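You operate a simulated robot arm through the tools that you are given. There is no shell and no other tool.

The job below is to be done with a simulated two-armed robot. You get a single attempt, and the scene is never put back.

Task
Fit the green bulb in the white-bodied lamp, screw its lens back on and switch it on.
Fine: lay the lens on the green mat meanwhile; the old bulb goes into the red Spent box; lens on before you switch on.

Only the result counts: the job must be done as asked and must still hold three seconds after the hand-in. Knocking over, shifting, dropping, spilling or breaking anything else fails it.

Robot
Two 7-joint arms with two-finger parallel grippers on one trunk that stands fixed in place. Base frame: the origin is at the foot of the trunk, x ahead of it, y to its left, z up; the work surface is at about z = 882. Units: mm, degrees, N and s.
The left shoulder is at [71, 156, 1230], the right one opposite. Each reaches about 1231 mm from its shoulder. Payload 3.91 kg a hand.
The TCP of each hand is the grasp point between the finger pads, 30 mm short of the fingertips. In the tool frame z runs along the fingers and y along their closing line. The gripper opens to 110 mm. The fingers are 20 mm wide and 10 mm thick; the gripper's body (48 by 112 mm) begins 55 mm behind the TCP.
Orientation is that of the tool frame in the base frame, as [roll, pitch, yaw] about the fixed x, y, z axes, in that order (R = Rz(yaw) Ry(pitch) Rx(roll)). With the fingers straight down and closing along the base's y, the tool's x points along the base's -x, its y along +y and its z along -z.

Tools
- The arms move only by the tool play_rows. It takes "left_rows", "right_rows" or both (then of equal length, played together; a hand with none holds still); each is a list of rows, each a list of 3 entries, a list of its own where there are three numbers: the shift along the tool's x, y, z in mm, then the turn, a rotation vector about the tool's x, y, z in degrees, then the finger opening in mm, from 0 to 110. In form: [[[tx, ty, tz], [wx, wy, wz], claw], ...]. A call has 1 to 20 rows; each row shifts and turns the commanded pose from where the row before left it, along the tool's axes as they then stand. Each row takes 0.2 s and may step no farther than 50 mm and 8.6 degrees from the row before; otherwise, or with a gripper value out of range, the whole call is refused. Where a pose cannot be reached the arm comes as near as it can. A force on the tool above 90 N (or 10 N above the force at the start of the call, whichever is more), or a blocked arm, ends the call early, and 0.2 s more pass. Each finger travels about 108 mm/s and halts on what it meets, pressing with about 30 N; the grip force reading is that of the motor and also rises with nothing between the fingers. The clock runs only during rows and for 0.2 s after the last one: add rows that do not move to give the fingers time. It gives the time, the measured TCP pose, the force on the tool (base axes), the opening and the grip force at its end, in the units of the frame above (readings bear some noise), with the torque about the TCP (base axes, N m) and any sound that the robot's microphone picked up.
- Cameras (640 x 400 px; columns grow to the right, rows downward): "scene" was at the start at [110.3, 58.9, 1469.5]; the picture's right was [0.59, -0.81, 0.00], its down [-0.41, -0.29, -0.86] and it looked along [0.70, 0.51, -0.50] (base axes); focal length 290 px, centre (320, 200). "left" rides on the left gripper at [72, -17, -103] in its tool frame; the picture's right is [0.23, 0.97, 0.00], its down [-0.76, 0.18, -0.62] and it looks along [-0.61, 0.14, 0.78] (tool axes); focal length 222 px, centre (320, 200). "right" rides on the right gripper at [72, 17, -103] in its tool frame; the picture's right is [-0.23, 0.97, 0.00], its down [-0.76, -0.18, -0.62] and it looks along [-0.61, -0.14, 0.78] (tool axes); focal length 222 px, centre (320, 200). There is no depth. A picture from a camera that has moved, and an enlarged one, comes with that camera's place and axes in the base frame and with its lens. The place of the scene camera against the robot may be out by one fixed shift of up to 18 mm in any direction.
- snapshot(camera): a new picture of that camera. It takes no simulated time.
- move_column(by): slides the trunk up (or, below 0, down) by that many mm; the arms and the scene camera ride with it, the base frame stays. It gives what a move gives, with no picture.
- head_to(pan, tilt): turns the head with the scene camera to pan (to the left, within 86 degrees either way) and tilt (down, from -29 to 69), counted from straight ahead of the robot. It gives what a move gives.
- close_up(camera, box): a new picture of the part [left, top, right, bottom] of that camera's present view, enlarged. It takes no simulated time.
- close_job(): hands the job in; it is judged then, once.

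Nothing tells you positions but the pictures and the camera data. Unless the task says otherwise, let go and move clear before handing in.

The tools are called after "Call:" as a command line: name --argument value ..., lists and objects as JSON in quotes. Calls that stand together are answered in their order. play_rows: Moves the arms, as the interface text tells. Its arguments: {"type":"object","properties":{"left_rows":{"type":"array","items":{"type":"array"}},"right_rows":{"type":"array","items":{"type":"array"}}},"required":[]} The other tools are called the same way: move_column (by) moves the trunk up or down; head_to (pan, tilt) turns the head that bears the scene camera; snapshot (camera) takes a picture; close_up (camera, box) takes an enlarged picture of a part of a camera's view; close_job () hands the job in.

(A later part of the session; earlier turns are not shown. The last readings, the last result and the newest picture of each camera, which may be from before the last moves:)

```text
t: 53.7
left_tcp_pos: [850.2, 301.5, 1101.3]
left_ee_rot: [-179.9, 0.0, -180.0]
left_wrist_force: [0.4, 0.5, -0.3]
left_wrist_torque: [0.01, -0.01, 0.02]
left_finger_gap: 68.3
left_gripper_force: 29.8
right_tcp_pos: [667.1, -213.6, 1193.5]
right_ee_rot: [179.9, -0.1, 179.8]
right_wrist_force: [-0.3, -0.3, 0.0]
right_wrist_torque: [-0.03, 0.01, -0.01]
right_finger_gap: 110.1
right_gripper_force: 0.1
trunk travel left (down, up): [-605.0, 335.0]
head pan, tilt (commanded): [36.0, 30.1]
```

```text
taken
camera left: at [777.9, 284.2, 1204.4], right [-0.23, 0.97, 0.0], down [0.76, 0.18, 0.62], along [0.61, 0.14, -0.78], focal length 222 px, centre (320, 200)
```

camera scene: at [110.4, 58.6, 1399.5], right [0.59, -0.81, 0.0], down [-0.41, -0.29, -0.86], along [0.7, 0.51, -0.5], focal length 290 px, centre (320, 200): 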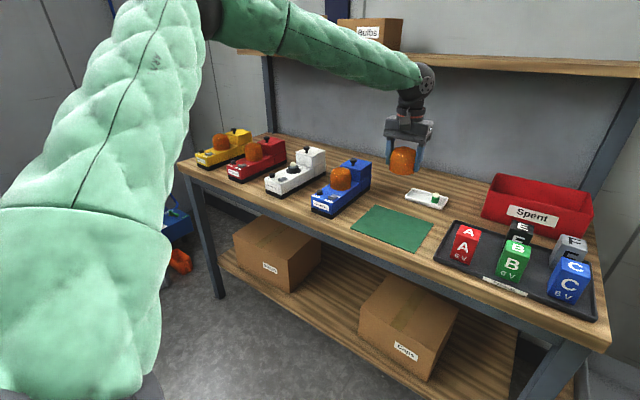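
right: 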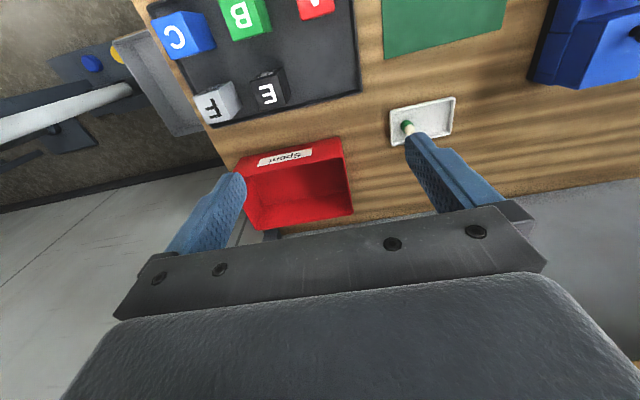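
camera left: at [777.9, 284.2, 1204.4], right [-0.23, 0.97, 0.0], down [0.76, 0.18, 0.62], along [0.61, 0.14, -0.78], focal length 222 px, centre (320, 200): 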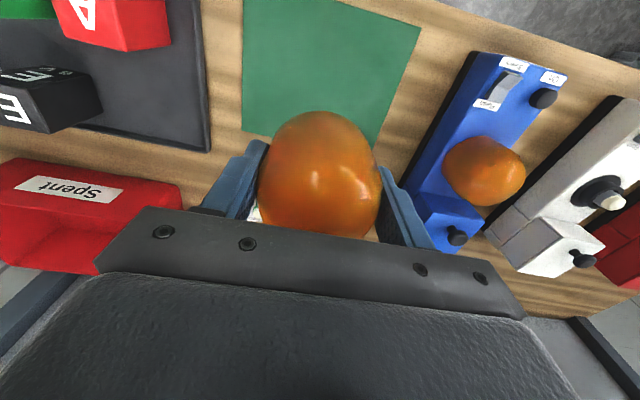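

The mat lies below (x about 755–930, y about 203–400) and the lens hangs over its middle. I lower to a little above the mat and look.

Call:
play_rows --left_rows '[[[5, 0, 30], [0, 0, 0], 60], [[0, 0, 45], [0, 0, 0], 60], [[0, 0, 45], [0, 0, 0], 60], [[0, 0, 30], [0, 0, 0], 60], [[0, 0, 15], [0, 0, 0], 60], [[0, 0, 0], [0, 0, 0], 60]]'

Call:
close_up --camera "scene" --box '[340, 170, 440, 250]'

```text
t: 55.1
left_tcp_pos: [845.5, 302.3, 933.3]
left_ee_rot: [180.0, 0.1, -180.0]
left_wrist_force: [0.6, -0.4, -0.7]
left_wrist_torque: [0.01, -0.01, 0.01]
left_finger_gap: 68.0
left_gripper_force: 29.9
right_tcp_pos: [665.9, -212.6, 1193.9]
right_ee_rot: [179.9, 0.0, 180.0]
right_wrist_force: [0.1, 0.2, 0.2]
right_wrist_torque: [0.01, 0.03, -0.01]
right_finger_gap: 110.0
right_gripper_force: 0.1
trunk travel left (down, up): [-605.0, 335.0]
head pan, tilt (commanded): [36.0, 30.1]
```

```text
5.00 times, centred on (390, 210) of scene
camera zoom: at [110.3, 58.5, 1399.5], right [0.59, -0.81, 0.0], down [-0.41, -0.29, -0.86], along [0.7, 0.51, -0.5], focal length 1450 px, centre (-30, 150)
```

zoom: 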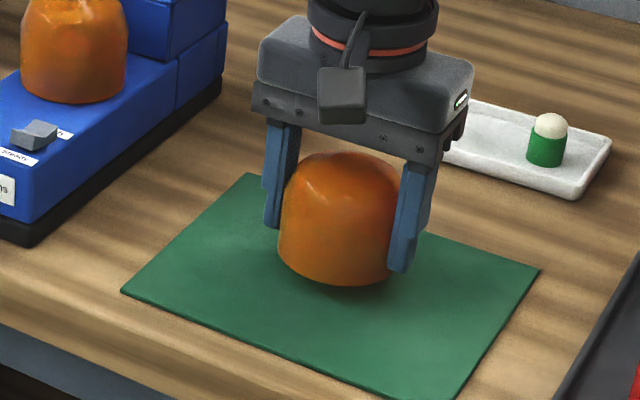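

The lens hovers about 15 mm over the mat. I lower in small steps until contact.

Call:
play_rows --left_rows '[[[0, 0, 3], [0, 0, 0], 60], [[0, 0, 3], [0, 0, 0], 60], [[0, 0, 2], [0, 0, 0], 60], [[0, 0, 2], [0, 0, 0], 60], [[0, 0, 0], [0, 0, 0], 60]]'

Call:
play_rows --left_rows '[[[0, 0, 1.5], [0, 0, 0], 60], [[0, 0, 1], [0, 0, 0], 60], [[0, 0, 0], [0, 0, 0], 60]]'

Call:
play_rows --left_rows '[[[0, 0, 1], [0, 0, 0], 60], [[0, 0, 0.5], [0, 0, 0], 60], [[0, 0, 0], [0, 0, 0], 60]]'

Call:
close_up --camera "scene" --box '[365, 180, 415, 220]'

```text
t: 56.3
left_tcp_pos: [843.1, 303.7, 924.9]
left_ee_rot: [180.0, -0.1, -179.9]
left_wrist_force: [-0.1, -0.3, 0.9]
left_wrist_torque: [0.02, -0.04, -0.01]
left_finger_gap: 67.8
left_gripper_force: 30.2
right_tcp_pos: [666.7, -212.8, 1194.5]
right_ee_rot: [-179.9, 0.1, 180.0]
right_wrist_force: [-1.1, -0.1, -0.1]
right_wrist_torque: [0.01, 0.02, -0.02]
right_finger_gap: 110.0
right_gripper_force: 0.0
trunk travel left (down, up): [-605.0, 335.0]
head pan, tilt (commanded): [36.0, 30.1]
```

```text
t: 57.1
left_tcp_pos: [842.6, 304.2, 919.1]
left_ee_rot: [180.0, 0.0, 180.0]
left_wrist_force: [0.6, 0.7, 2.4]
left_wrist_torque: [-0.05, -0.03, 0.08]
left_finger_gap: 67.9
left_gripper_force: 29.9
right_tcp_pos: [665.9, -212.5, 1193.7]
right_ee_rot: [180.0, 0.0, -180.0]
right_wrist_force: [0.5, 0.6, -0.1]
right_wrist_torque: [0.04, 0.01, 0.02]
right_finger_gap: 109.9
right_gripper_force: 0.1
trunk travel left (down, up): [-605.0, 335.0]
head pan, tilt (commanded): [36.0, 30.1]
```

```text
t: 57.9
left_tcp_pos: [843.9, 303.4, 920.4]
left_ee_rot: [-180.0, 0.1, -179.9]
left_wrist_force: [1.2, 1.5, 13.7]
left_wrist_torque: [-0.17, 0.18, 0.1]
left_finger_gap: 67.9
left_gripper_force: 29.8
right_tcp_pos: [665.7, -211.8, 1194.5]
right_ee_rot: [180.0, 0.1, 180.0]
right_wrist_force: [0.5, -0.6, -0.2]
right_wrist_torque: [-0.04, 0.01, -0.01]
right_finger_gap: 110.1
right_gripper_force: 0.0
trunk travel left (down, up): [-605.0, 335.0]
head pan, tilt (commanded): [36.0, 30.1]
```

```text
10.00 times, centred on (390, 200) of scene
camera zoom: at [109.3, 58.3, 1399.8], right [0.59, -0.81, 0.0], down [-0.41, -0.29, -0.87], along [0.7, 0.51, -0.5], focal length 2899 px, centre (-380, 200)
```

zoom: 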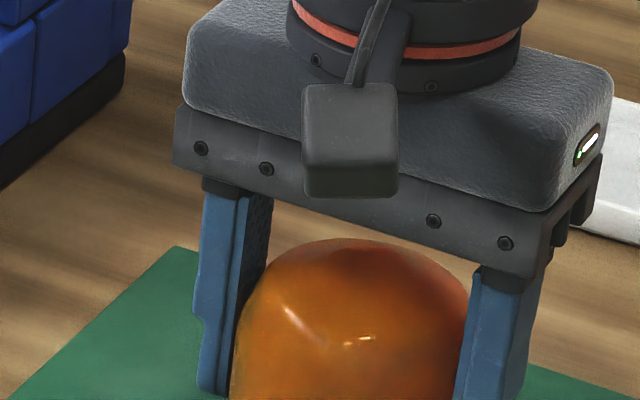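

Contact: 13.7 N with the lens on the mat. I ease up a little, open the fingers and rise straight up.

Call:
play_rows --left_rows '[[[0, 0, -0.7], [0, 0, 0], 60], [[0, 0, 0], [0, 0, 0], 72], [[0, 0, 0], [0, 0, 0], 84], [[0, 0, 0], [0, 0, 0], 90], [[0, 0, -10], [0, 0, 0], 90], [[0, 0, -30], [0, 0, 0], 90], [[0, 0, -45], [0, 0, 0], 90], [[0, 0, -45], [0, 0, 0], 90], [[0, 0, -40], [0, 0, 0], 90], [[0, 0, 0], [0, 0, 0], 90]]'

Call:
close_up --camera "scene" --box '[340, 170, 440, 250]'

Call:
close_up --camera "left" --box '[220, 40, 420, 220]'

```text
t: 60.1
left_tcp_pos: [844.5, 307.0, 1085.3]
left_ee_rot: [180.0, -0.2, -180.0]
left_wrist_force: [0.2, -0.5, -1.0]
left_wrist_torque: [0.0, 0.04, 0.03]
left_finger_gap: 90.1
left_gripper_force: 0.0
right_tcp_pos: [666.8, -211.3, 1194.2]
right_ee_rot: [180.0, -0.1, -179.9]
right_wrist_force: [0.2, 0.2, -0.4]
right_wrist_torque: [0.0, 0.03, -0.02]
right_finger_gap: 109.9
right_gripper_force: 0.0
trunk travel left (down, up): [-605.0, 335.0]
head pan, tilt (commanded): [36.0, 30.1]
```

```text
5.00 times, centred on (390, 210) of scene
camera zoom: at [111.1, 58.8, 1399.4], right [0.59, -0.81, 0.0], down [-0.41, -0.29, -0.86], along [0.7, 0.51, -0.5], focal length 1450 px, centre (-30, 150)
```

zoom: 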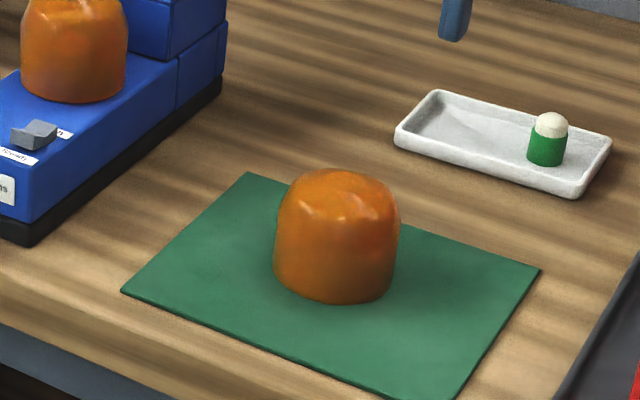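

```text
2.22 times, centred on (320, 130) of left
camera zoom: at [772.0, 289.9, 1189.6], right [-0.23, 0.97, 0.0], down [0.76, 0.18, 0.62], along [0.61, 0.14, -0.78], focal length 494 px, centre (320, 356)
```

zoom: 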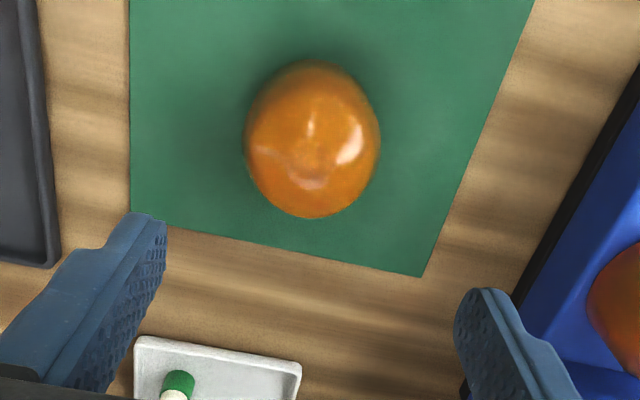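

The lens stands safely on the mat. Now I study the old bulb in its socket and the green bulb, to plan how to grip them.

Call:
close_up --camera "scene" --box '[282, 155, 312, 175]'

Call:
close_up --camera "scene" --box '[418, 180, 450, 205]'

Call:
close_up --camera "left" --box '[220, 160, 320, 240]'

Call:
snapshot --camera "scene"

```text
16.00 times, centred on (297, 165) of scene
camera zoom: at [111.1, 58.8, 1399.4], right [0.59, -0.81, 0.0], down [-0.41, -0.29, -0.86], along [0.7, 0.51, -0.5], focal length 4638 px, centre (688, 760)
```

zoom: 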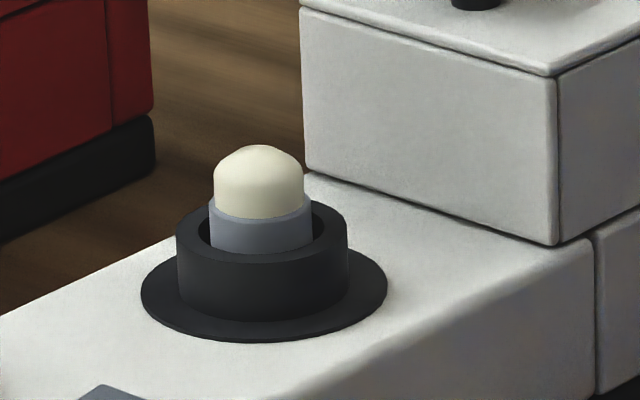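

```text
16.00 times, centred on (434, 192) of scene
camera zoom: at [111.1, 58.8, 1399.4], right [0.59, -0.81, 0.0], down [-0.41, -0.29, -0.86], along [0.7, 0.51, -0.5], focal length 4638 px, centre (-1504, 320)
```

zoom: 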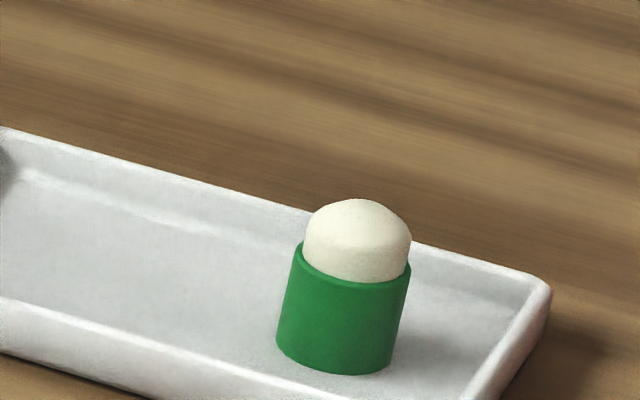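

```text
5.00 times, centred on (270, 200) of left
camera zoom: at [772.0, 289.9, 1189.6], right [-0.23, 0.97, 0.0], down [0.76, 0.18, 0.62], along [0.61, 0.14, -0.78], focal length 1111 px, centre (570, 200)
```

zoom: 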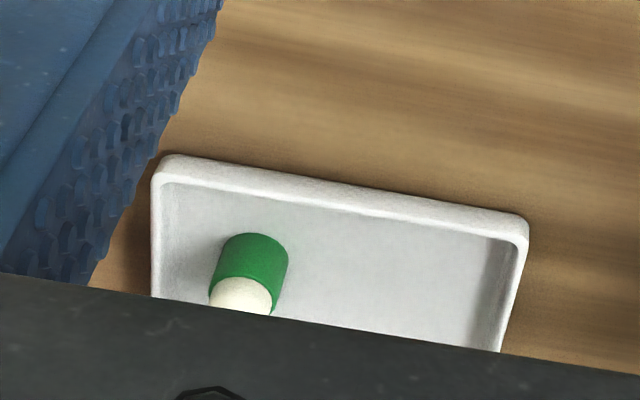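

```text
taken
camera scene: at [111.1, 58.8, 1399.4], right [0.59, -0.81, 0.0], down [-0.41, -0.29, -0.86], along [0.7, 0.51, -0.5], focal length 290 px, centre (320, 200)
```

scene: 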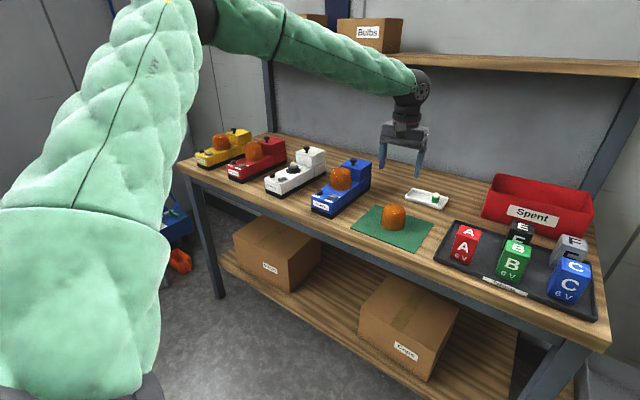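

The bulbs are plain cylinders about 24 mm wide with a dome, about 38.6 mm tall; the old one shows about 7 mm of its grey collar above a black ring whose top is at z about 962. I go back over the white lamp to centre on the old bulb.

Call:
play_rows --left_rows '[[[0, 15, -15], [0, 0, 0], 60], [[-3, 40, 0], [0, 0, 0], 50], [[-3, 45, 0], [0, 0, 0], 50], [[-3, 45, 0], [0, 0, 0], 50], [[-3, 45, 0], [0, 0, 0], 50], [[-3, 45, 0], [0, 0, 0], 50], [[-3, 45, 0], [0, 0, 0], 50], [[-3, 45, 0], [0, 0, 0], 50], [[-3, 45, 0], [0, 0, 0], 50], [[-3, 32, 0], [0, 0, 0], 50], [[0, 12, 0], [0, 0, 0], 50], [[0, 0, 30], [0, 0, 0], 50], [[0, 0, 25], [0, 0, 0], 50], [[0, 0, 0], [0, 0, 0], 50]]'

Call:
close_up --camera "left" --box '[220, 90, 420, 215]'

Call:
close_up --camera "scene" --box '[270, 125, 330, 175]'

```text
t: 63.1
left_tcp_pos: [869.8, 715.6, 1047.6]
left_ee_rot: [179.9, 0.0, 180.0]
left_wrist_force: [0.2, -0.6, -0.4]
left_wrist_torque: [-0.02, -0.02, -0.06]
left_finger_gap: 49.9
left_gripper_force: 0.0
right_tcp_pos: [665.4, -213.0, 1194.4]
right_ee_rot: [180.0, 0.1, -180.0]
right_wrist_force: [-0.6, 0.0, 0.0]
right_wrist_torque: [0.01, 0.03, -0.03]
right_finger_gap: 110.1
right_gripper_force: 0.1
trunk travel left (down, up): [-605.0, 335.0]
head pan, tilt (commanded): [36.0, 30.1]
```

```text
3.20 times, centred on (320, 152) of left
camera zoom: at [797.7, 698.5, 1152.4], right [-0.23, 0.97, 0.0], down [0.76, 0.18, 0.62], along [0.61, 0.14, -0.78], focal length 711 px, centre (320, 352)
```

zoom: 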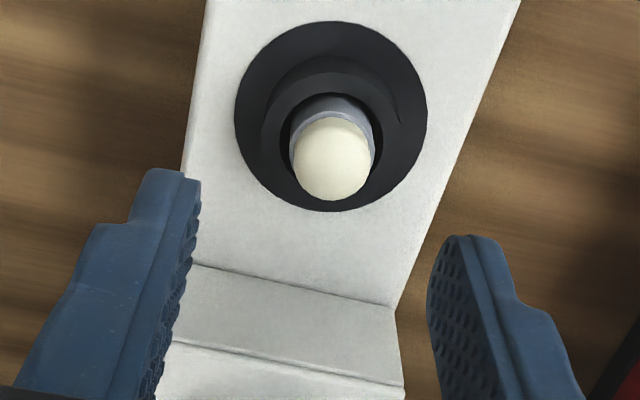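

```text
8.00 times, centred on (300, 150) of scene
camera zoom: at [110.1, 58.3, 1399.6], right [0.59, -0.81, 0.0], down [-0.41, -0.29, -0.86], along [0.7, 0.51, -0.5], focal length 2319 px, centre (480, 600)
```

zoom: 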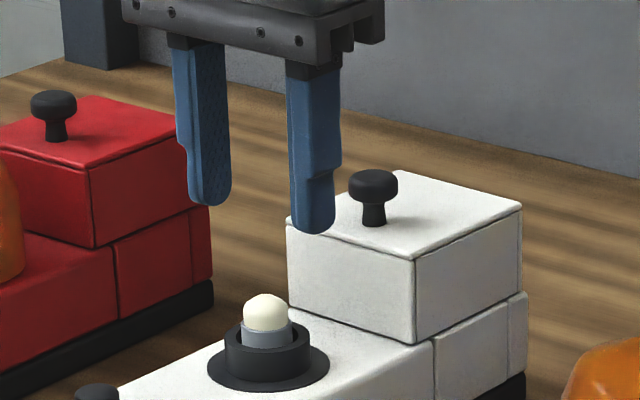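

The two views disagree somewhat on x. I shift 4 mm in y as the hand camera suggests, then turn the hand 85° for a direct look across x.

Call:
play_rows --left_rows '[[[-0.8, 4.2, 0], [0, 0, 8.5], 50], [[0, 0, 0], [0, 0, 8.5], 50], [[0, 0, 0], [0, 0, 8.5], 50], [[0, 0, 0], [0, 0, 8.5], 50], [[0, 0, 0], [0, 0, 8.5], 50], [[0, 0, 0], [0, 0, 8.5], 50], [[0, 0, 0], [0, 0, 8.5], 50], [[0, 0, 0], [0, 0, 8.5], 50], [[0, 0, 0], [0, 0, 8.5], 50], [[0, 0, 0], [0, 0, 8.5], 50], [[0, 0, 0], [0, 0, 0], 50], [[0, 0, 0], [0, 0, 0], 50]]'

Call:
close_up --camera "left" --box '[220, 90, 420, 215]'

Call:
close_up --camera "scene" --box '[270, 125, 330, 175]'

```text
t: 65.7
left_tcp_pos: [871.2, 721.4, 1050.0]
left_ee_rot: [-180.0, 0.0, 95.0]
left_wrist_force: [-0.1, -0.8, -0.1]
left_wrist_torque: [-0.01, 0.01, -0.01]
left_finger_gap: 50.1
left_gripper_force: 0.0
right_tcp_pos: [667.0, -213.8, 1195.6]
right_ee_rot: [180.0, 0.0, 180.0]
right_wrist_force: [-1.1, 0.8, 0.3]
right_wrist_torque: [-0.04, -0.01, 0.01]
right_finger_gap: 110.0
right_gripper_force: 0.1
trunk travel left (down, up): [-605.0, 335.0]
head pan, tilt (commanded): [36.0, 30.1]
```

```text
3.20 times, centred on (320, 152) of left
camera zoom: at [847.9, 791.9, 1153.4], right [0.95, 0.31, 0.0], down [0.24, -0.74, 0.62], along [0.19, -0.59, -0.78], focal length 711 px, centre (320, 352)
```

zoom: 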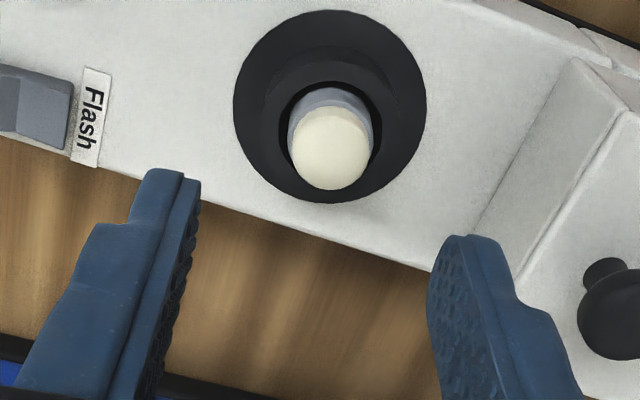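

```text
8.00 times, centred on (300, 150) of scene
camera zoom: at [110.4, 58.7, 1399.5], right [0.59, -0.81, 0.0], down [-0.41, -0.29, -0.86], along [0.7, 0.51, -0.5], focal length 2319 px, centre (480, 600)
```

zoom: 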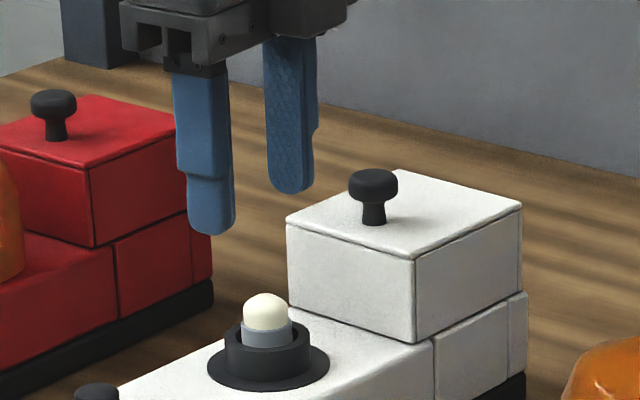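

The second view puts the bulb about 3.4 mm further in x and 0.6 mm in y. I correct, turn back to yaw 180 and lower until the tips are level with the bulb's dome, so both cameras can compare at the same height.

Call:
play_rows --left_rows '[[[0.3, 3.44, 0], [0, 0, -8.5], 50], [[0, 0, 0], [0, 0, -8.5], 50], [[0, 0, 0], [0, 0, -8.5], 50], [[0, 0, 0], [0, 0, -8.5], 50], [[0, 0, 0], [0, 0, -8.5], 50], [[0, 0, 0], [0, 0, -8.5], 50], [[0, 0, 0], [0, 0, -8.5], 50], [[0, 0, 0], [0, 0, -8.5], 50], [[0, 0, 0], [0, 0, -8.5], 50], [[0, 0, 0], [0, 0, -8.5], 50], [[0, 0, 15], [0, 0, 0], 50], [[0, 0, 12], [0, 0, 0], 50], [[0, 0, 10], [0, 0, 0], 50], [[0, 0, 0], [0, 0, 0], 50]]'

Call:
close_up --camera "left" --box '[220, 90, 420, 215]'

Call:
close_up --camera "scene" --box '[280, 135, 325, 175]'

```text
t: 68.7
left_tcp_pos: [874.2, 721.7, 1012.9]
left_ee_rot: [180.0, 0.0, -179.9]
left_wrist_force: [0.1, 0.1, 0.2]
left_wrist_torque: [-0.01, 0.02, 0.03]
left_finger_gap: 50.1
left_gripper_force: 0.0
right_tcp_pos: [666.0, -211.8, 1195.0]
right_ee_rot: [180.0, 0.0, -180.0]
right_wrist_force: [0.3, -0.4, -0.6]
right_wrist_torque: [0.05, -0.01, -0.01]
right_finger_gap: 109.9
right_gripper_force: 0.0
trunk travel left (down, up): [-605.0, 335.0]
head pan, tilt (commanded): [36.0, 30.1]
```

```text
3.20 times, centred on (320, 152) of left
camera zoom: at [803.3, 703.8, 1116.6], right [-0.23, 0.97, 0.0], down [0.76, 0.18, 0.62], along [0.61, 0.14, -0.78], focal length 711 px, centre (320, 352)
```

zoom: 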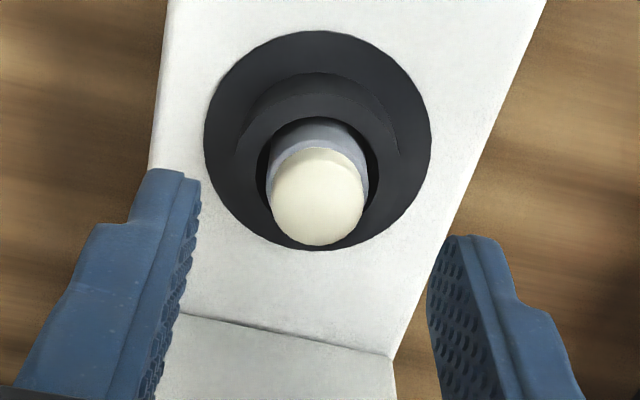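

```text
10.00 times, centred on (302, 155) of scene
camera zoom: at [110.3, 58.5, 1399.5], right [0.59, -0.81, 0.0], down [-0.41, -0.29, -0.86], along [0.7, 0.51, -0.5], focal length 2899 px, centre (495, 650)
```

zoom: 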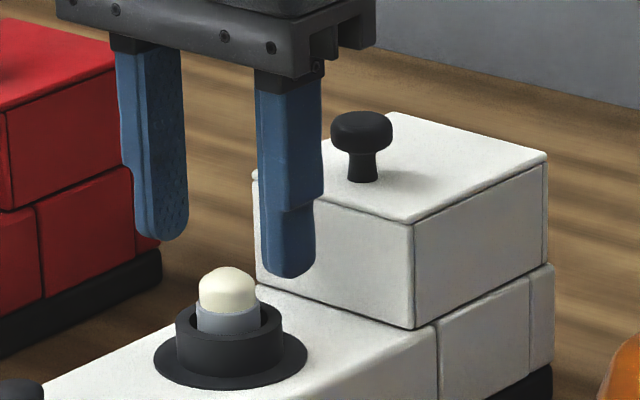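

Both views now agree that the bulb is centred between the fingers sideways; only the heights remain uncertain by a few mm. I narrow the opening, lower beside the dome and feel for the ring top in small steps.

Call:
play_rows --left_rows '[[[0, 0, 5], [0, 0, 0], 40], [[0, 0, 5], [0, 0, 0], 38], [[0, 0, 4], [0, 0, 0], 38], [[0, 0, 0], [0, 0, 0], 38]]'

Call:
close_up --camera "scene" --box '[280, 140, 325, 175]'

Call:
close_up --camera "left" --box '[220, 90, 420, 225]'

```text
t: 69.7
left_tcp_pos: [874.3, 725.0, 997.8]
left_ee_rot: [-180.0, 0.1, 179.9]
left_wrist_force: [-0.2, -0.3, 1.0]
left_wrist_torque: [0.0, 0.01, 0.0]
left_finger_gap: 38.0
left_gripper_force: 0.0
right_tcp_pos: [666.7, -212.7, 1193.6]
right_ee_rot: [-180.0, 0.0, 180.0]
right_wrist_force: [-0.3, -0.2, -0.7]
right_wrist_torque: [-0.03, 0.0, 0.0]
right_finger_gap: 110.2
right_gripper_force: 0.0
trunk travel left (down, up): [-605.0, 335.0]
head pan, tilt (commanded): [36.0, 30.1]
```

```text
11.43 times, centred on (302, 158) of scene
camera zoom: at [110.4, 58.5, 1399.5], right [0.59, -0.81, 0.0], down [-0.41, -0.29, -0.86], along [0.7, 0.51, -0.5], focal length 3313 px, centre (520, 686)
```

zoom: 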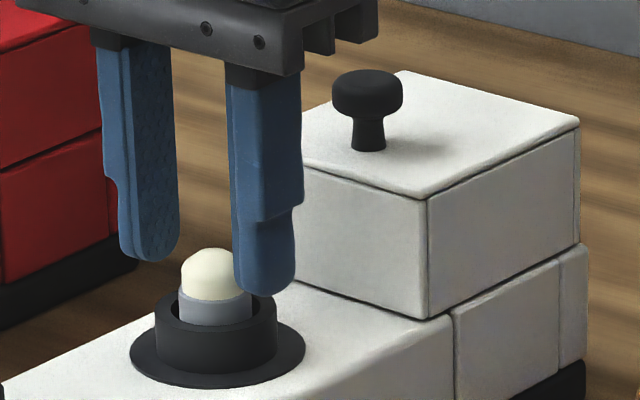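

```text
2.96 times, centred on (320, 158) of left
camera zoom: at [802.7, 706.1, 1102.5], right [-0.23, 0.97, 0.0], down [0.76, 0.18, 0.62], along [0.61, 0.14, -0.78], focal length 658 px, centre (320, 326)
```

zoom: 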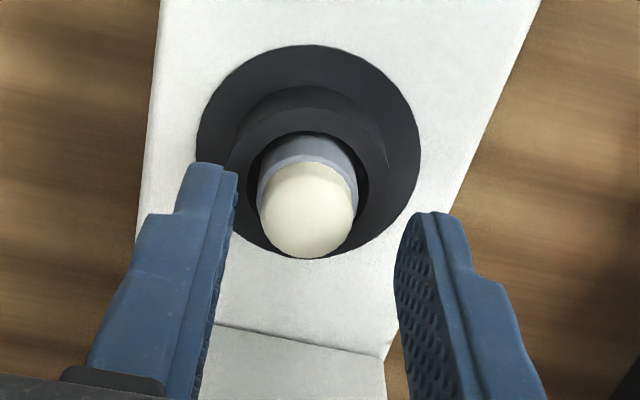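

At this height the hand sits about 2.3 mm too far in +y. I correct this and lower a little further.

Call:
play_rows --left_rows '[[[-0.5, -2.2, 0], [0, 0, 0], 38], [[0, 0, 2], [0, 0, 0], 38], [[0, 0, 2], [0, 0, 0], 38], [[0, 0, 0], [0, 0, 0], 38]]'

Call:
close_up --camera "scene" --box '[280, 140, 325, 175]'

Call:
close_up --camera "left" --box '[220, 90, 420, 225]'

```text
t: 70.7
left_tcp_pos: [874.8, 721.8, 994.1]
left_ee_rot: [179.9, 0.0, 180.0]
left_wrist_force: [0.1, 0.9, 0.1]
left_wrist_torque: [0.03, 0.02, 0.02]
left_finger_gap: 38.1
left_gripper_force: 0.0
right_tcp_pos: [666.7, -212.5, 1193.8]
right_ee_rot: [180.0, 0.0, 179.9]
right_wrist_force: [-0.2, -0.4, 0.3]
right_wrist_torque: [0.0, 0.0, 0.02]
right_finger_gap: 109.9
right_gripper_force: 0.1
trunk travel left (down, up): [-605.0, 335.0]
head pan, tilt (commanded): [36.0, 30.1]
```

```text
11.43 times, centred on (302, 158) of scene
camera zoom: at [110.4, 58.6, 1399.5], right [0.59, -0.81, 0.0], down [-0.41, -0.29, -0.86], along [0.7, 0.51, -0.5], focal length 3313 px, centre (520, 686)
```

zoom: 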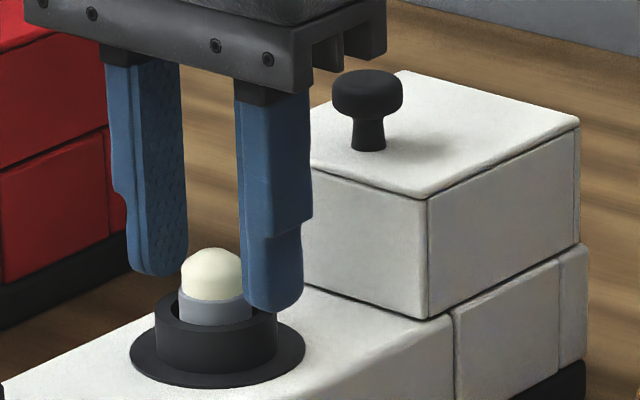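

```text
2.96 times, centred on (320, 158) of left
camera zoom: at [803.2, 703.1, 1097.6], right [-0.23, 0.97, 0.0], down [0.76, 0.18, 0.62], along [0.61, 0.14, -0.78], focal length 658 px, centre (320, 326)
```

zoom: 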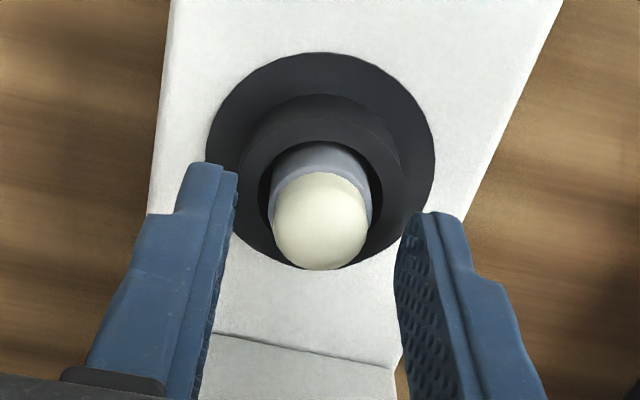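

Both cameras now show the bulb centred between the fingers. I narrow to 32 mm and feel downward for the ring top.

Call:
play_rows --left_rows '[[[0, 0, 0], [0, 0, 0], 33], [[0, 0, 1], [0, 0, 0], 33], [[0, 0, 1], [0, 0, 0], 33], [[0, 0, 0], [0, 0, 0], 33]]'

Call:
close_up --camera "scene" --box '[285, 150, 320, 175]'

```text
t: 71.7
left_tcp_pos: [875.2, 719.0, 992.6]
left_ee_rot: [179.9, 0.0, 179.9]
left_wrist_force: [0.0, -1.0, 0.1]
left_wrist_torque: [0.0, -0.03, 0.02]
left_finger_gap: 32.9
left_gripper_force: 0.0
right_tcp_pos: [666.1, -212.2, 1194.7]
right_ee_rot: [-180.0, 0.0, 180.0]
right_wrist_force: [0.0, -0.6, -0.7]
right_wrist_torque: [-0.02, 0.0, 0.01]
right_finger_gap: 109.7
right_gripper_force: 0.0
trunk travel left (down, up): [-605.0, 335.0]
head pan, tilt (commanded): [36.0, 30.1]
```

```text
16.00 times, centred on (302, 162) of scene
camera zoom: at [110.4, 58.6, 1399.5], right [0.59, -0.81, 0.0], down [-0.41, -0.29, -0.86], along [0.7, 0.51, -0.5], focal length 4638 px, centre (600, 800)
```

zoom: 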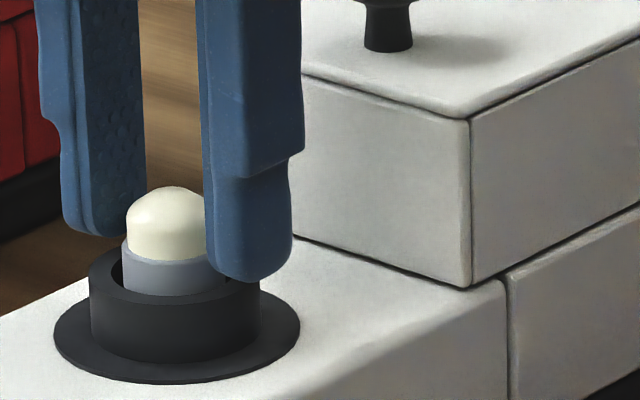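

The tips are still about 5–6 mm above the ring. I lower 4 mm more and check for contact.

Call:
play_rows --left_rows '[[[0, 0, 1.5], [0, 0, 0], 33], [[0, 0, 1.5], [0, 0, 0], 33], [[0, 0, 1], [0, 0, 0], 33], [[0, 0, 0], [0, 0, 0], 33]]'

Call:
close_up --camera "scene" --box '[285, 150, 320, 175]'

Call:
close_up --camera "left" --box '[220, 90, 420, 225]'

```text
t: 72.7
left_tcp_pos: [876.3, 720.7, 987.9]
left_ee_rot: [180.0, 0.0, 180.0]
left_wrist_force: [0.9, 1.4, 1.3]
left_wrist_torque: [0.0, -0.02, -0.02]
left_finger_gap: 33.0
left_gripper_force: 0.1
right_tcp_pos: [667.0, -213.2, 1194.6]
right_ee_rot: [-180.0, -0.1, 180.0]
right_wrist_force: [-0.4, 0.1, 0.5]
right_wrist_torque: [-0.02, 0.02, 0.0]
right_finger_gap: 110.1
right_gripper_force: 0.1
trunk travel left (down, up): [-605.0, 335.0]
head pan, tilt (commanded): [36.0, 30.1]
```

```text
16.00 times, centred on (302, 162) of scene
camera zoom: at [110.4, 58.6, 1399.5], right [0.59, -0.81, 0.0], down [-0.41, -0.29, -0.86], along [0.7, 0.51, -0.5], focal length 4638 px, centre (600, 800)
```

zoom: 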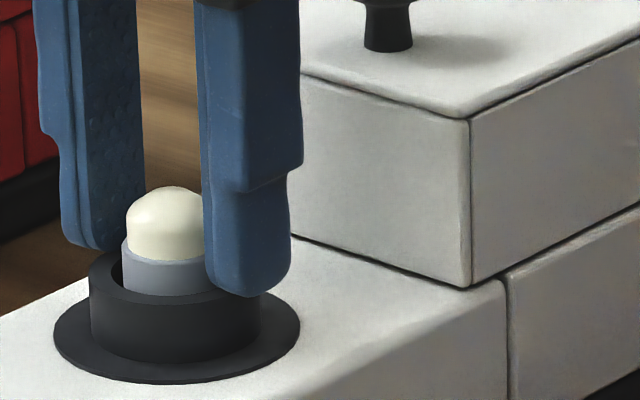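

```text
2.96 times, centred on (320, 158) of left
camera zoom: at [803.2, 702.8, 1092.2], right [-0.23, 0.97, 0.0], down [0.76, 0.18, 0.62], along [0.61, 0.14, -0.78], focal length 658 px, centre (320, 326)
```

zoom: 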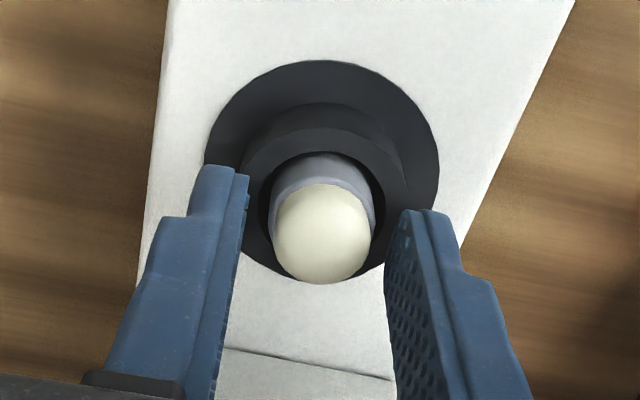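

The tips are now about 2–3 mm above the ring, around the grey collar. I close on the old bulb.

Call:
play_rows --left_rows '[[[0.5, 0.6, 0], [0, 0, 0], 30], [[0, 0, 0], [0, 0, 0], 26], [[0, 0, 0], [0, 0, 0], 15], [[0, 0, 0], [0, 0, 0], 15], [[0, 0, 0], [0, 0, 0], 15]]'

Call:
close_up --camera "scene" --box '[285, 150, 320, 175]'

```text
t: 73.9
left_tcp_pos: [876.1, 721.0, 989.1]
left_ee_rot: [-180.0, -0.1, 179.9]
left_wrist_force: [1.3, -0.6, 0.5]
left_wrist_torque: [-0.07, 0.0, -0.04]
left_finger_gap: 21.7
left_gripper_force: 29.7
right_tcp_pos: [666.2, -211.9, 1194.1]
right_ee_rot: [180.0, 0.0, -180.0]
right_wrist_force: [-1.1, 0.7, 0.2]
right_wrist_torque: [0.01, 0.04, 0.03]
right_finger_gap: 109.9
right_gripper_force: 0.1
trunk travel left (down, up): [-605.0, 335.0]
head pan, tilt (commanded): [36.0, 30.1]
```

```text
16.00 times, centred on (302, 162) of scene
camera zoom: at [110.4, 58.6, 1399.5], right [0.59, -0.81, 0.0], down [-0.41, -0.29, -0.86], along [0.7, 0.51, -0.5], focal length 4638 px, centre (600, 800)
```

zoom: 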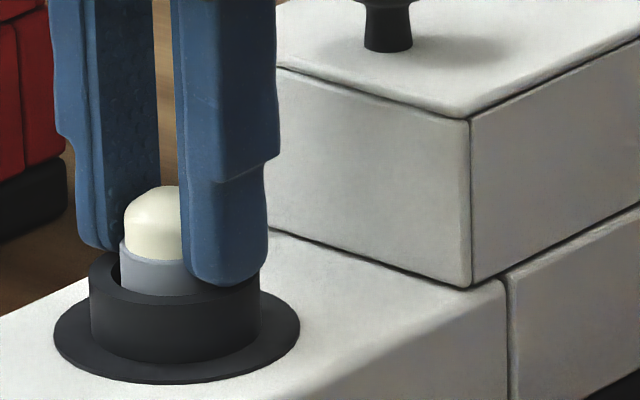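

Gripped at 21.7 mm with 30 N. I pull straight up gently and watch the force.

Call:
play_rows --left_rows '[[[0, 0, -1], [0, 0, 0], 15], [[0, 0, -1], [0, 0, 0], 15], [[0, 0, 0], [0, 0, 0], 15]]'

Call:
close_up --camera "scene" --box '[285, 150, 320, 175]'

```text
t: 74.7
left_tcp_pos: [875.2, 720.8, 989.5]
left_ee_rot: [-179.9, 0.0, 180.0]
left_wrist_force: [0.4, -0.3, -2.0]
left_wrist_torque: [0.01, 0.0, 0.0]
left_finger_gap: 21.3
left_gripper_force: 29.5
right_tcp_pos: [667.8, -212.9, 1193.7]
right_ee_rot: [180.0, 0.0, -180.0]
right_wrist_force: [0.4, -0.9, 0.8]
right_wrist_torque: [-0.04, -0.02, -0.01]
right_finger_gap: 110.0
right_gripper_force: 0.2
trunk travel left (down, up): [-605.0, 335.0]
head pan, tilt (commanded): [36.0, 30.1]
```

```text
16.00 times, centred on (302, 162) of scene
camera zoom: at [110.6, 58.8, 1399.5], right [0.59, -0.81, 0.0], down [-0.41, -0.29, -0.86], along [0.7, 0.51, -0.5], focal length 4638 px, centre (600, 800)
```

zoom: 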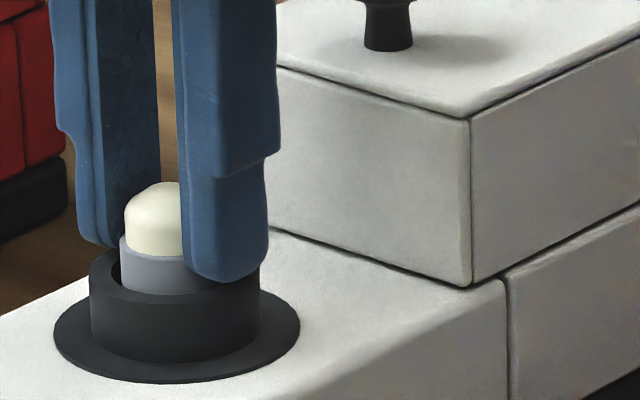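

The bulb rises with the fingers with little resistance. I continue lifting.

Call:
play_rows --left_rows '[[[0, 0, -1.5], [0, 0, 0], 15], [[0, 0, -1.5], [0, 0, 0], 15], [[0, 0, -2], [0, 0, 0], 15], [[0, 0, 0], [0, 0, 0], 15]]'

Call:
close_up --camera "scene" --box '[285, 150, 320, 175]'

```text
t: 75.7
left_tcp_pos: [874.8, 722.7, 996.1]
left_ee_rot: [179.9, 0.0, -180.0]
left_wrist_force: [0.6, -0.6, -1.1]
left_wrist_torque: [-0.01, -0.04, -0.02]
left_finger_gap: 21.1
left_gripper_force: 29.9
right_tcp_pos: [666.0, -212.8, 1195.2]
right_ee_rot: [-180.0, 0.0, 180.0]
right_wrist_force: [0.3, -0.2, -0.3]
right_wrist_torque: [-0.02, 0.0, -0.01]
right_finger_gap: 109.7
right_gripper_force: 0.1
trunk travel left (down, up): [-605.0, 335.0]
head pan, tilt (commanded): [36.0, 30.1]
```

```text
16.00 times, centred on (302, 162) of scene
camera zoom: at [110.5, 58.7, 1399.5], right [0.59, -0.81, 0.0], down [-0.41, -0.29, -0.86], along [0.7, 0.51, -0.5], focal length 4638 px, centre (600, 800)
```

zoom: 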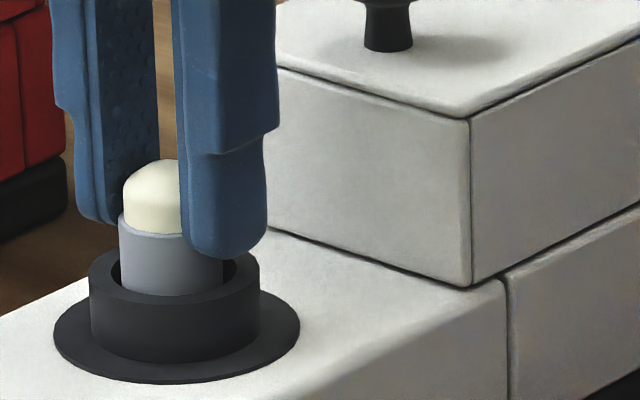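

The old bulb slides out freely. I raise it well clear and look at the Spent box to aim the drop.

Call:
play_rows --left_rows '[[[0, 0, -8], [0, 0, 0], 15], [[0, 0, -20], [0, 0, 0], 15], [[0, 0, -35], [0, 0, 0], 15], [[0, 0, -35], [0, 0, 0], 15], [[0, 0, -25], [0, 0, 0], 15], [[0, 0, 0], [0, 0, 0], 15]]'

Call:
close_up --camera "scene" --box '[460, 150, 620, 270]'

Call:
close_up --camera "scene" --box '[265, 90, 345, 170]'

```text
t: 77.1
left_tcp_pos: [876.3, 720.9, 1118.2]
left_ee_rot: [179.9, -0.1, 180.0]
left_wrist_force: [-0.2, -0.1, 0.3]
left_wrist_torque: [-0.01, -0.03, 0.01]
left_finger_gap: 21.2
left_gripper_force: 29.8
right_tcp_pos: [666.4, -212.8, 1193.2]
right_ee_rot: [-179.9, 0.0, 180.0]
right_wrist_force: [1.1, -0.4, 0.6]
right_wrist_torque: [0.0, 0.02, 0.01]
right_finger_gap: 110.1
right_gripper_force: 0.0
trunk travel left (down, up): [-605.0, 335.0]
head pan, tilt (commanded): [36.0, 30.1]
```

```text
3.33 times, centred on (540, 210) of scene
camera zoom: at [110.7, 58.9, 1399.5], right [0.59, -0.81, 0.0], down [-0.41, -0.29, -0.86], along [0.7, 0.51, -0.5], focal length 966 px, centre (-413, 167)
```

zoom: 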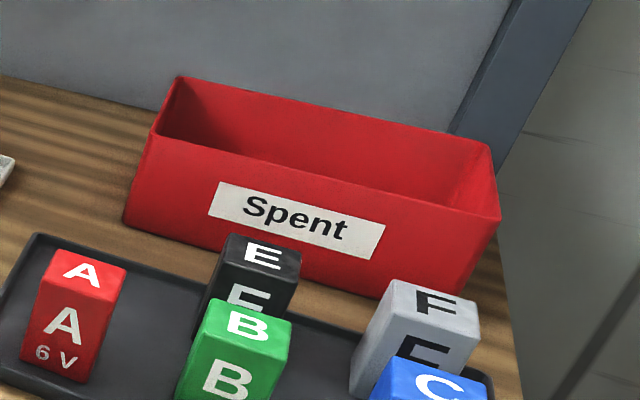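

```text
5.00 times, centred on (305, 130) of scene
camera zoom: at [110.7, 58.9, 1399.5], right [0.59, -0.81, 0.0], down [-0.41, -0.29, -0.86], along [0.7, 0.51, -0.5], focal length 1450 px, centre (395, 550)
```

zoom: 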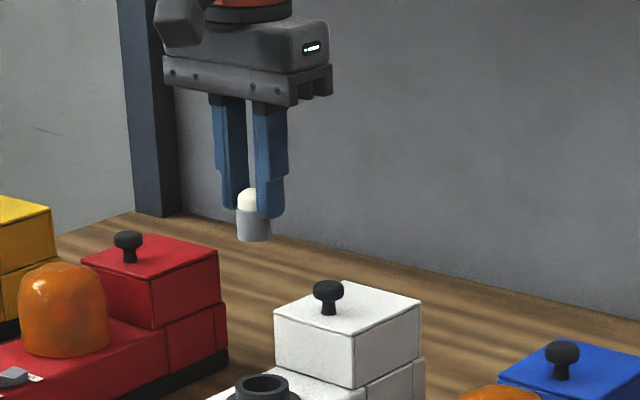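

The old bulb is held clear. The Spent box spans about x 1052–1203, y −152 to 95, with its rim near z 979; it is at the edge of straight-down reach, so I carry the bulb over and then tilt the hand 30° outward for the drop.

Call:
play_rows --left_rows '[[[0, -20, 0], [0, 0, 0], 15], [[-5, -40, 0], [0, 0, 0], 15], [[-8, -45, 0], [0, 0, 0], 15], [[-8, -45, 0], [0, 0, 0], 15], [[-8, -45, 0], [0, 0, 0], 15], [[-9, -45, 0], [0, 0, 0], 15], [[-9, -45, 0], [0, 0, 0], 15], [[-9, -45, 0], [0, 0, 0], 15], [[-9, -45, 0], [0, 0, 0], 15], [[-9, -40, 0], [0, 0, 0], 15], [[0, -5, 0], [0, -7.5, 0], 15], [[0, 0, 0], [0, -7.5, 0], 15], [[0, 0, 0], [0, -7.5, 0], 15], [[0, 0, 0], [0, -7.5, 0], 15], [[0, 0, 0], [0, 0, 0], 15]]'

Call:
snapshot --camera "scene"

Call:
snapshot --camera "left"

```text
t: 80.3
left_tcp_pos: [948.2, 300.3, 1117.9]
left_ee_rot: [-180.0, 30.1, 180.0]
left_wrist_force: [1.5, 0.2, 0.2]
left_wrist_torque: [-0.01, 0.03, -0.01]
left_finger_gap: 21.1
left_gripper_force: 29.9
right_tcp_pos: [667.7, -213.2, 1193.6]
right_ee_rot: [-180.0, -0.1, -180.0]
right_wrist_force: [0.8, 0.7, 0.3]
right_wrist_torque: [0.01, 0.05, 0.03]
right_finger_gap: 109.9
right_gripper_force: 0.0
trunk travel left (down, up): [-605.0, 335.0]
head pan, tilt (commanded): [36.0, 30.1]
```

```text
taken
camera scene: at [111.4, 58.5, 1399.4], right [0.59, -0.81, 0.0], down [-0.41, -0.29, -0.86], along [0.7, 0.51, -0.5], focal length 290 px, centre (320, 200)
```

scene: 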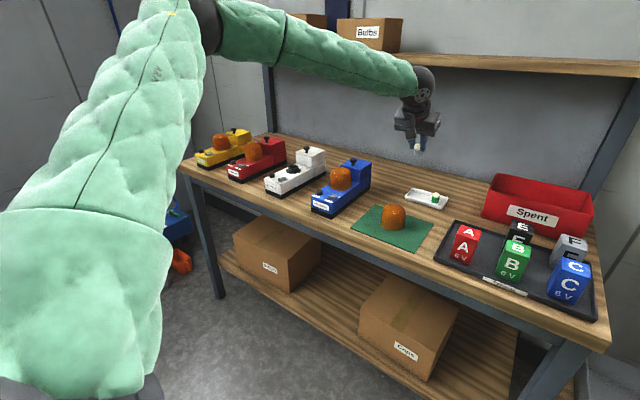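

```text
taken
camera left: at [834.7, 283.3, 1171.1], right [-0.2, 0.97, -0.11], down [0.35, 0.18, 0.92], along [0.92, 0.14, -0.37], focal length 222 px, centre (320, 200)
```

left: 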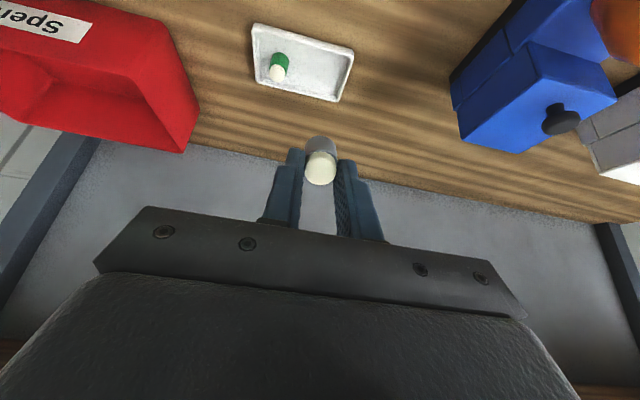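

The tilt works and the bulb is held firmly. I move over the box at constant height.

Call:
play_rows --left_rows '[[[-10, -18, 5.8], [0, 0, 0], 15], [[-18.5, -36, 10.7], [0, 0, 0], 15], [[-18.5, -36, 10.7], [0, 0, 0], 15], [[-18.5, -36, 10.7], [0, 0, 0], 15], [[-18.5, -36, 10.7], [0, 0, 0], 15], [[-18.5, -36, 10.7], [0, 0, 0], 15], [[-18.5, -36, 10.7], [0, 0, 0], 15], [[-9, -16, 5.2], [0, 0, 0], 15], [[0, 0, 0], [0, 0, 0], 15]]'

Call:
snapshot --camera "scene"

Call:
snapshot --camera "left"

```text
t: 82.3
left_tcp_pos: [966.7, 169.3, 1133.5]
left_ee_rot: [-180.0, 30.0, 180.0]
left_wrist_force: [-0.2, -0.2, 0.6]
left_wrist_torque: [-0.04, -0.02, -0.02]
left_finger_gap: 20.8
left_gripper_force: 30.5
left hand out of reach, approached as far as the arm can: row 4, 5, 6, 7, 8
right_tcp_pos: [666.9, -213.8, 1195.3]
right_ee_rot: [180.0, 0.1, -180.0]
right_wrist_force: [0.4, 0.2, 0.2]
right_wrist_torque: [-0.01, 0.01, -0.03]
right_finger_gap: 110.4
right_gripper_force: 0.0
trunk travel left (down, up): [-605.0, 335.0]
head pan, tilt (commanded): [36.0, 30.1]
```

```text
taken
camera scene: at [110.1, 58.3, 1399.6], right [0.59, -0.81, 0.0], down [-0.41, -0.29, -0.86], along [0.7, 0.51, -0.5], focal length 290 px, centre (320, 200)
```

scene: 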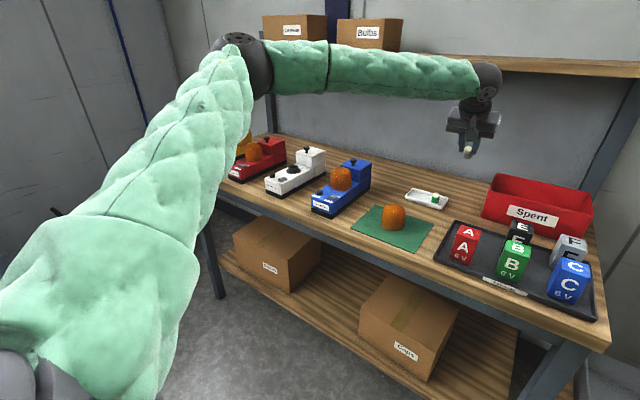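

```text
taken
camera left: at [852.5, 151.4, 1186.8], right [-0.2, 0.97, -0.11], down [0.35, 0.18, 0.92], along [0.92, 0.14, -0.37], focal length 222 px, centre (320, 200)
```

left: 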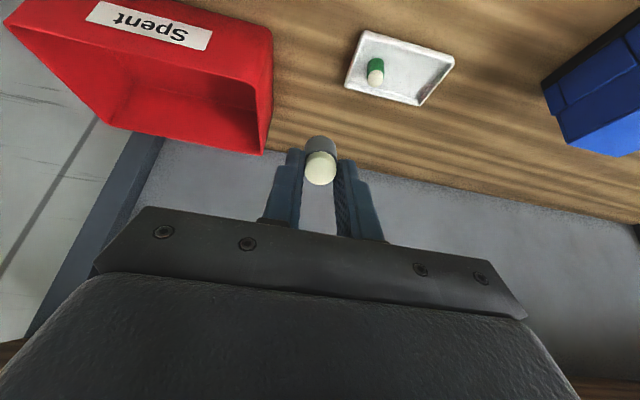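

The arm stops short there, although the distance is not the limit; the wrist seems to run out with this heading. I swing the hand 45° clockwise about the vertical so that it points along the forearm, and test again.

Call:
play_rows --left_rows '[[[0, 0, 0], [3.75, 0, 6.5], 15], [[0, 0, 0], [3.75, 0, 6.5], 15], [[0, 0, 0], [3.75, 0, 6.5], 15], [[0, 0, 0], [3.75, 0, 6.5], 15], [[0, 0, 0], [3.75, 0, 6.5], 15], [[0, 0, 0], [3.75, 0, 6.5], 15], [[0, 0, 0], [0, 0, 0], 15]]'

Call:
snapshot --camera "scene"

```text
t: 83.9
left_tcp_pos: [968.8, 167.8, 1132.9]
left_ee_rot: [-180.0, 30.0, 134.9]
left_wrist_force: [0.2, -0.5, -0.3]
left_wrist_torque: [0.02, 0.03, -0.03]
left_finger_gap: 20.9
left_gripper_force: 29.5
right_tcp_pos: [665.9, -211.9, 1195.1]
right_ee_rot: [-179.9, 0.1, 179.9]
right_wrist_force: [0.2, 0.5, 0.2]
right_wrist_torque: [0.03, 0.0, -0.02]
right_finger_gap: 110.0
right_gripper_force: 0.0
trunk travel left (down, up): [-605.0, 335.0]
head pan, tilt (commanded): [36.0, 30.1]
```

```text
taken
camera scene: at [110.3, 58.2, 1399.5], right [0.59, -0.81, 0.0], down [-0.41, -0.29, -0.86], along [0.7, 0.51, -0.5], focal length 290 px, centre (320, 200)
```

scene: 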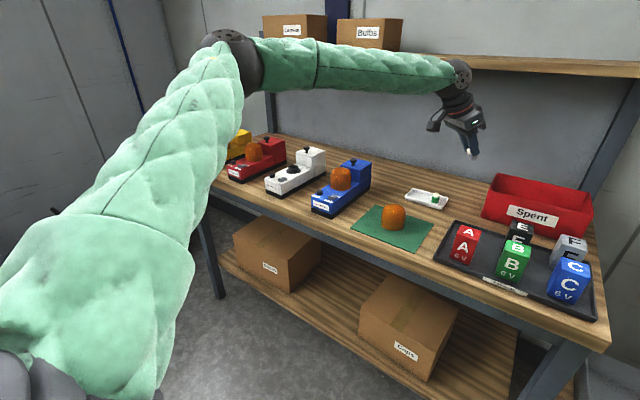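

The swing worked. Now I move over the box in this heading.

Call:
play_rows --left_rows '[[[-15, 0.4, 12], [0, 0, 0], 15], [[-25.7, 0.4, 20.2], [0, 0, 0], 15], [[-25.7, 0.4, 20.2], [0, 0, 0], 15], [[-25.7, 0.4, 20.2], [0, 0, 0], 15], [[-25.7, 0.4, 20.2], [0, 0, 0], 15], [[-10.7, 0, 8.2], [0, 0, 0], 15], [[0, 0, 0], [0, 0, 0], 15]]'

Call:
snapshot --camera "scene"

Call:
snapshot --camera "left"

```text
t: 85.5
left_tcp_pos: [978.9, 149.8, 1128.4]
left_ee_rot: [179.9, 29.9, 135.0]
left_wrist_force: [1.1, -0.3, -0.1]
left_wrist_torque: [0.01, -0.02, 0.01]
left_finger_gap: 21.0
left_gripper_force: 29.6
left hand out of reach, approached as far as the arm can: row 2, 3, 4, 5, 6
right_tcp_pos: [666.5, -212.8, 1194.8]
right_ee_rot: [180.0, 0.1, -180.0]
right_wrist_force: [0.5, 0.0, -0.7]
right_wrist_torque: [0.0, 0.02, 0.02]
right_finger_gap: 110.0
right_gripper_force: 0.1
trunk travel left (down, up): [-605.0, 335.0]
head pan, tilt (commanded): [36.0, 30.1]
```

```text
taken
camera scene: at [110.3, 58.5, 1399.5], right [0.59, -0.81, 0.0], down [-0.41, -0.29, -0.86], along [0.7, 0.51, -0.5], focal length 290 px, centre (320, 200)
```

scene: 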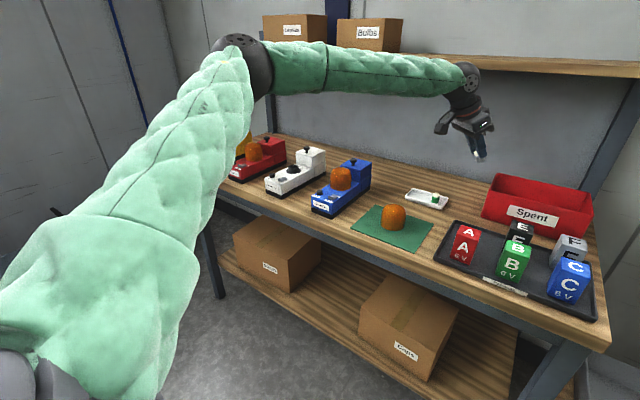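

```text
taken
camera left: at [885.9, 218.7, 1181.6], right [0.55, 0.83, -0.11], down [0.37, -0.12, 0.92], along [0.75, -0.55, -0.37], focal length 222 px, centre (320, 200)
```

left: 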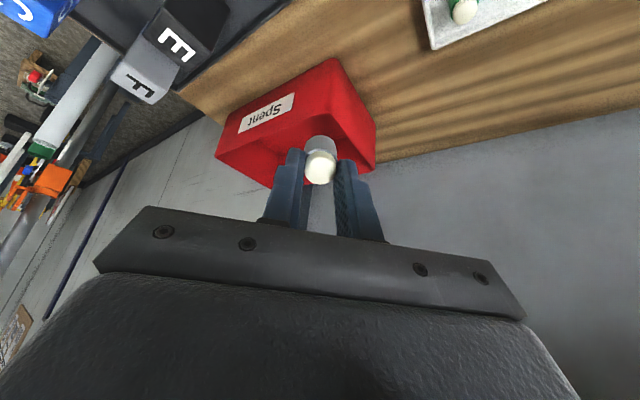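

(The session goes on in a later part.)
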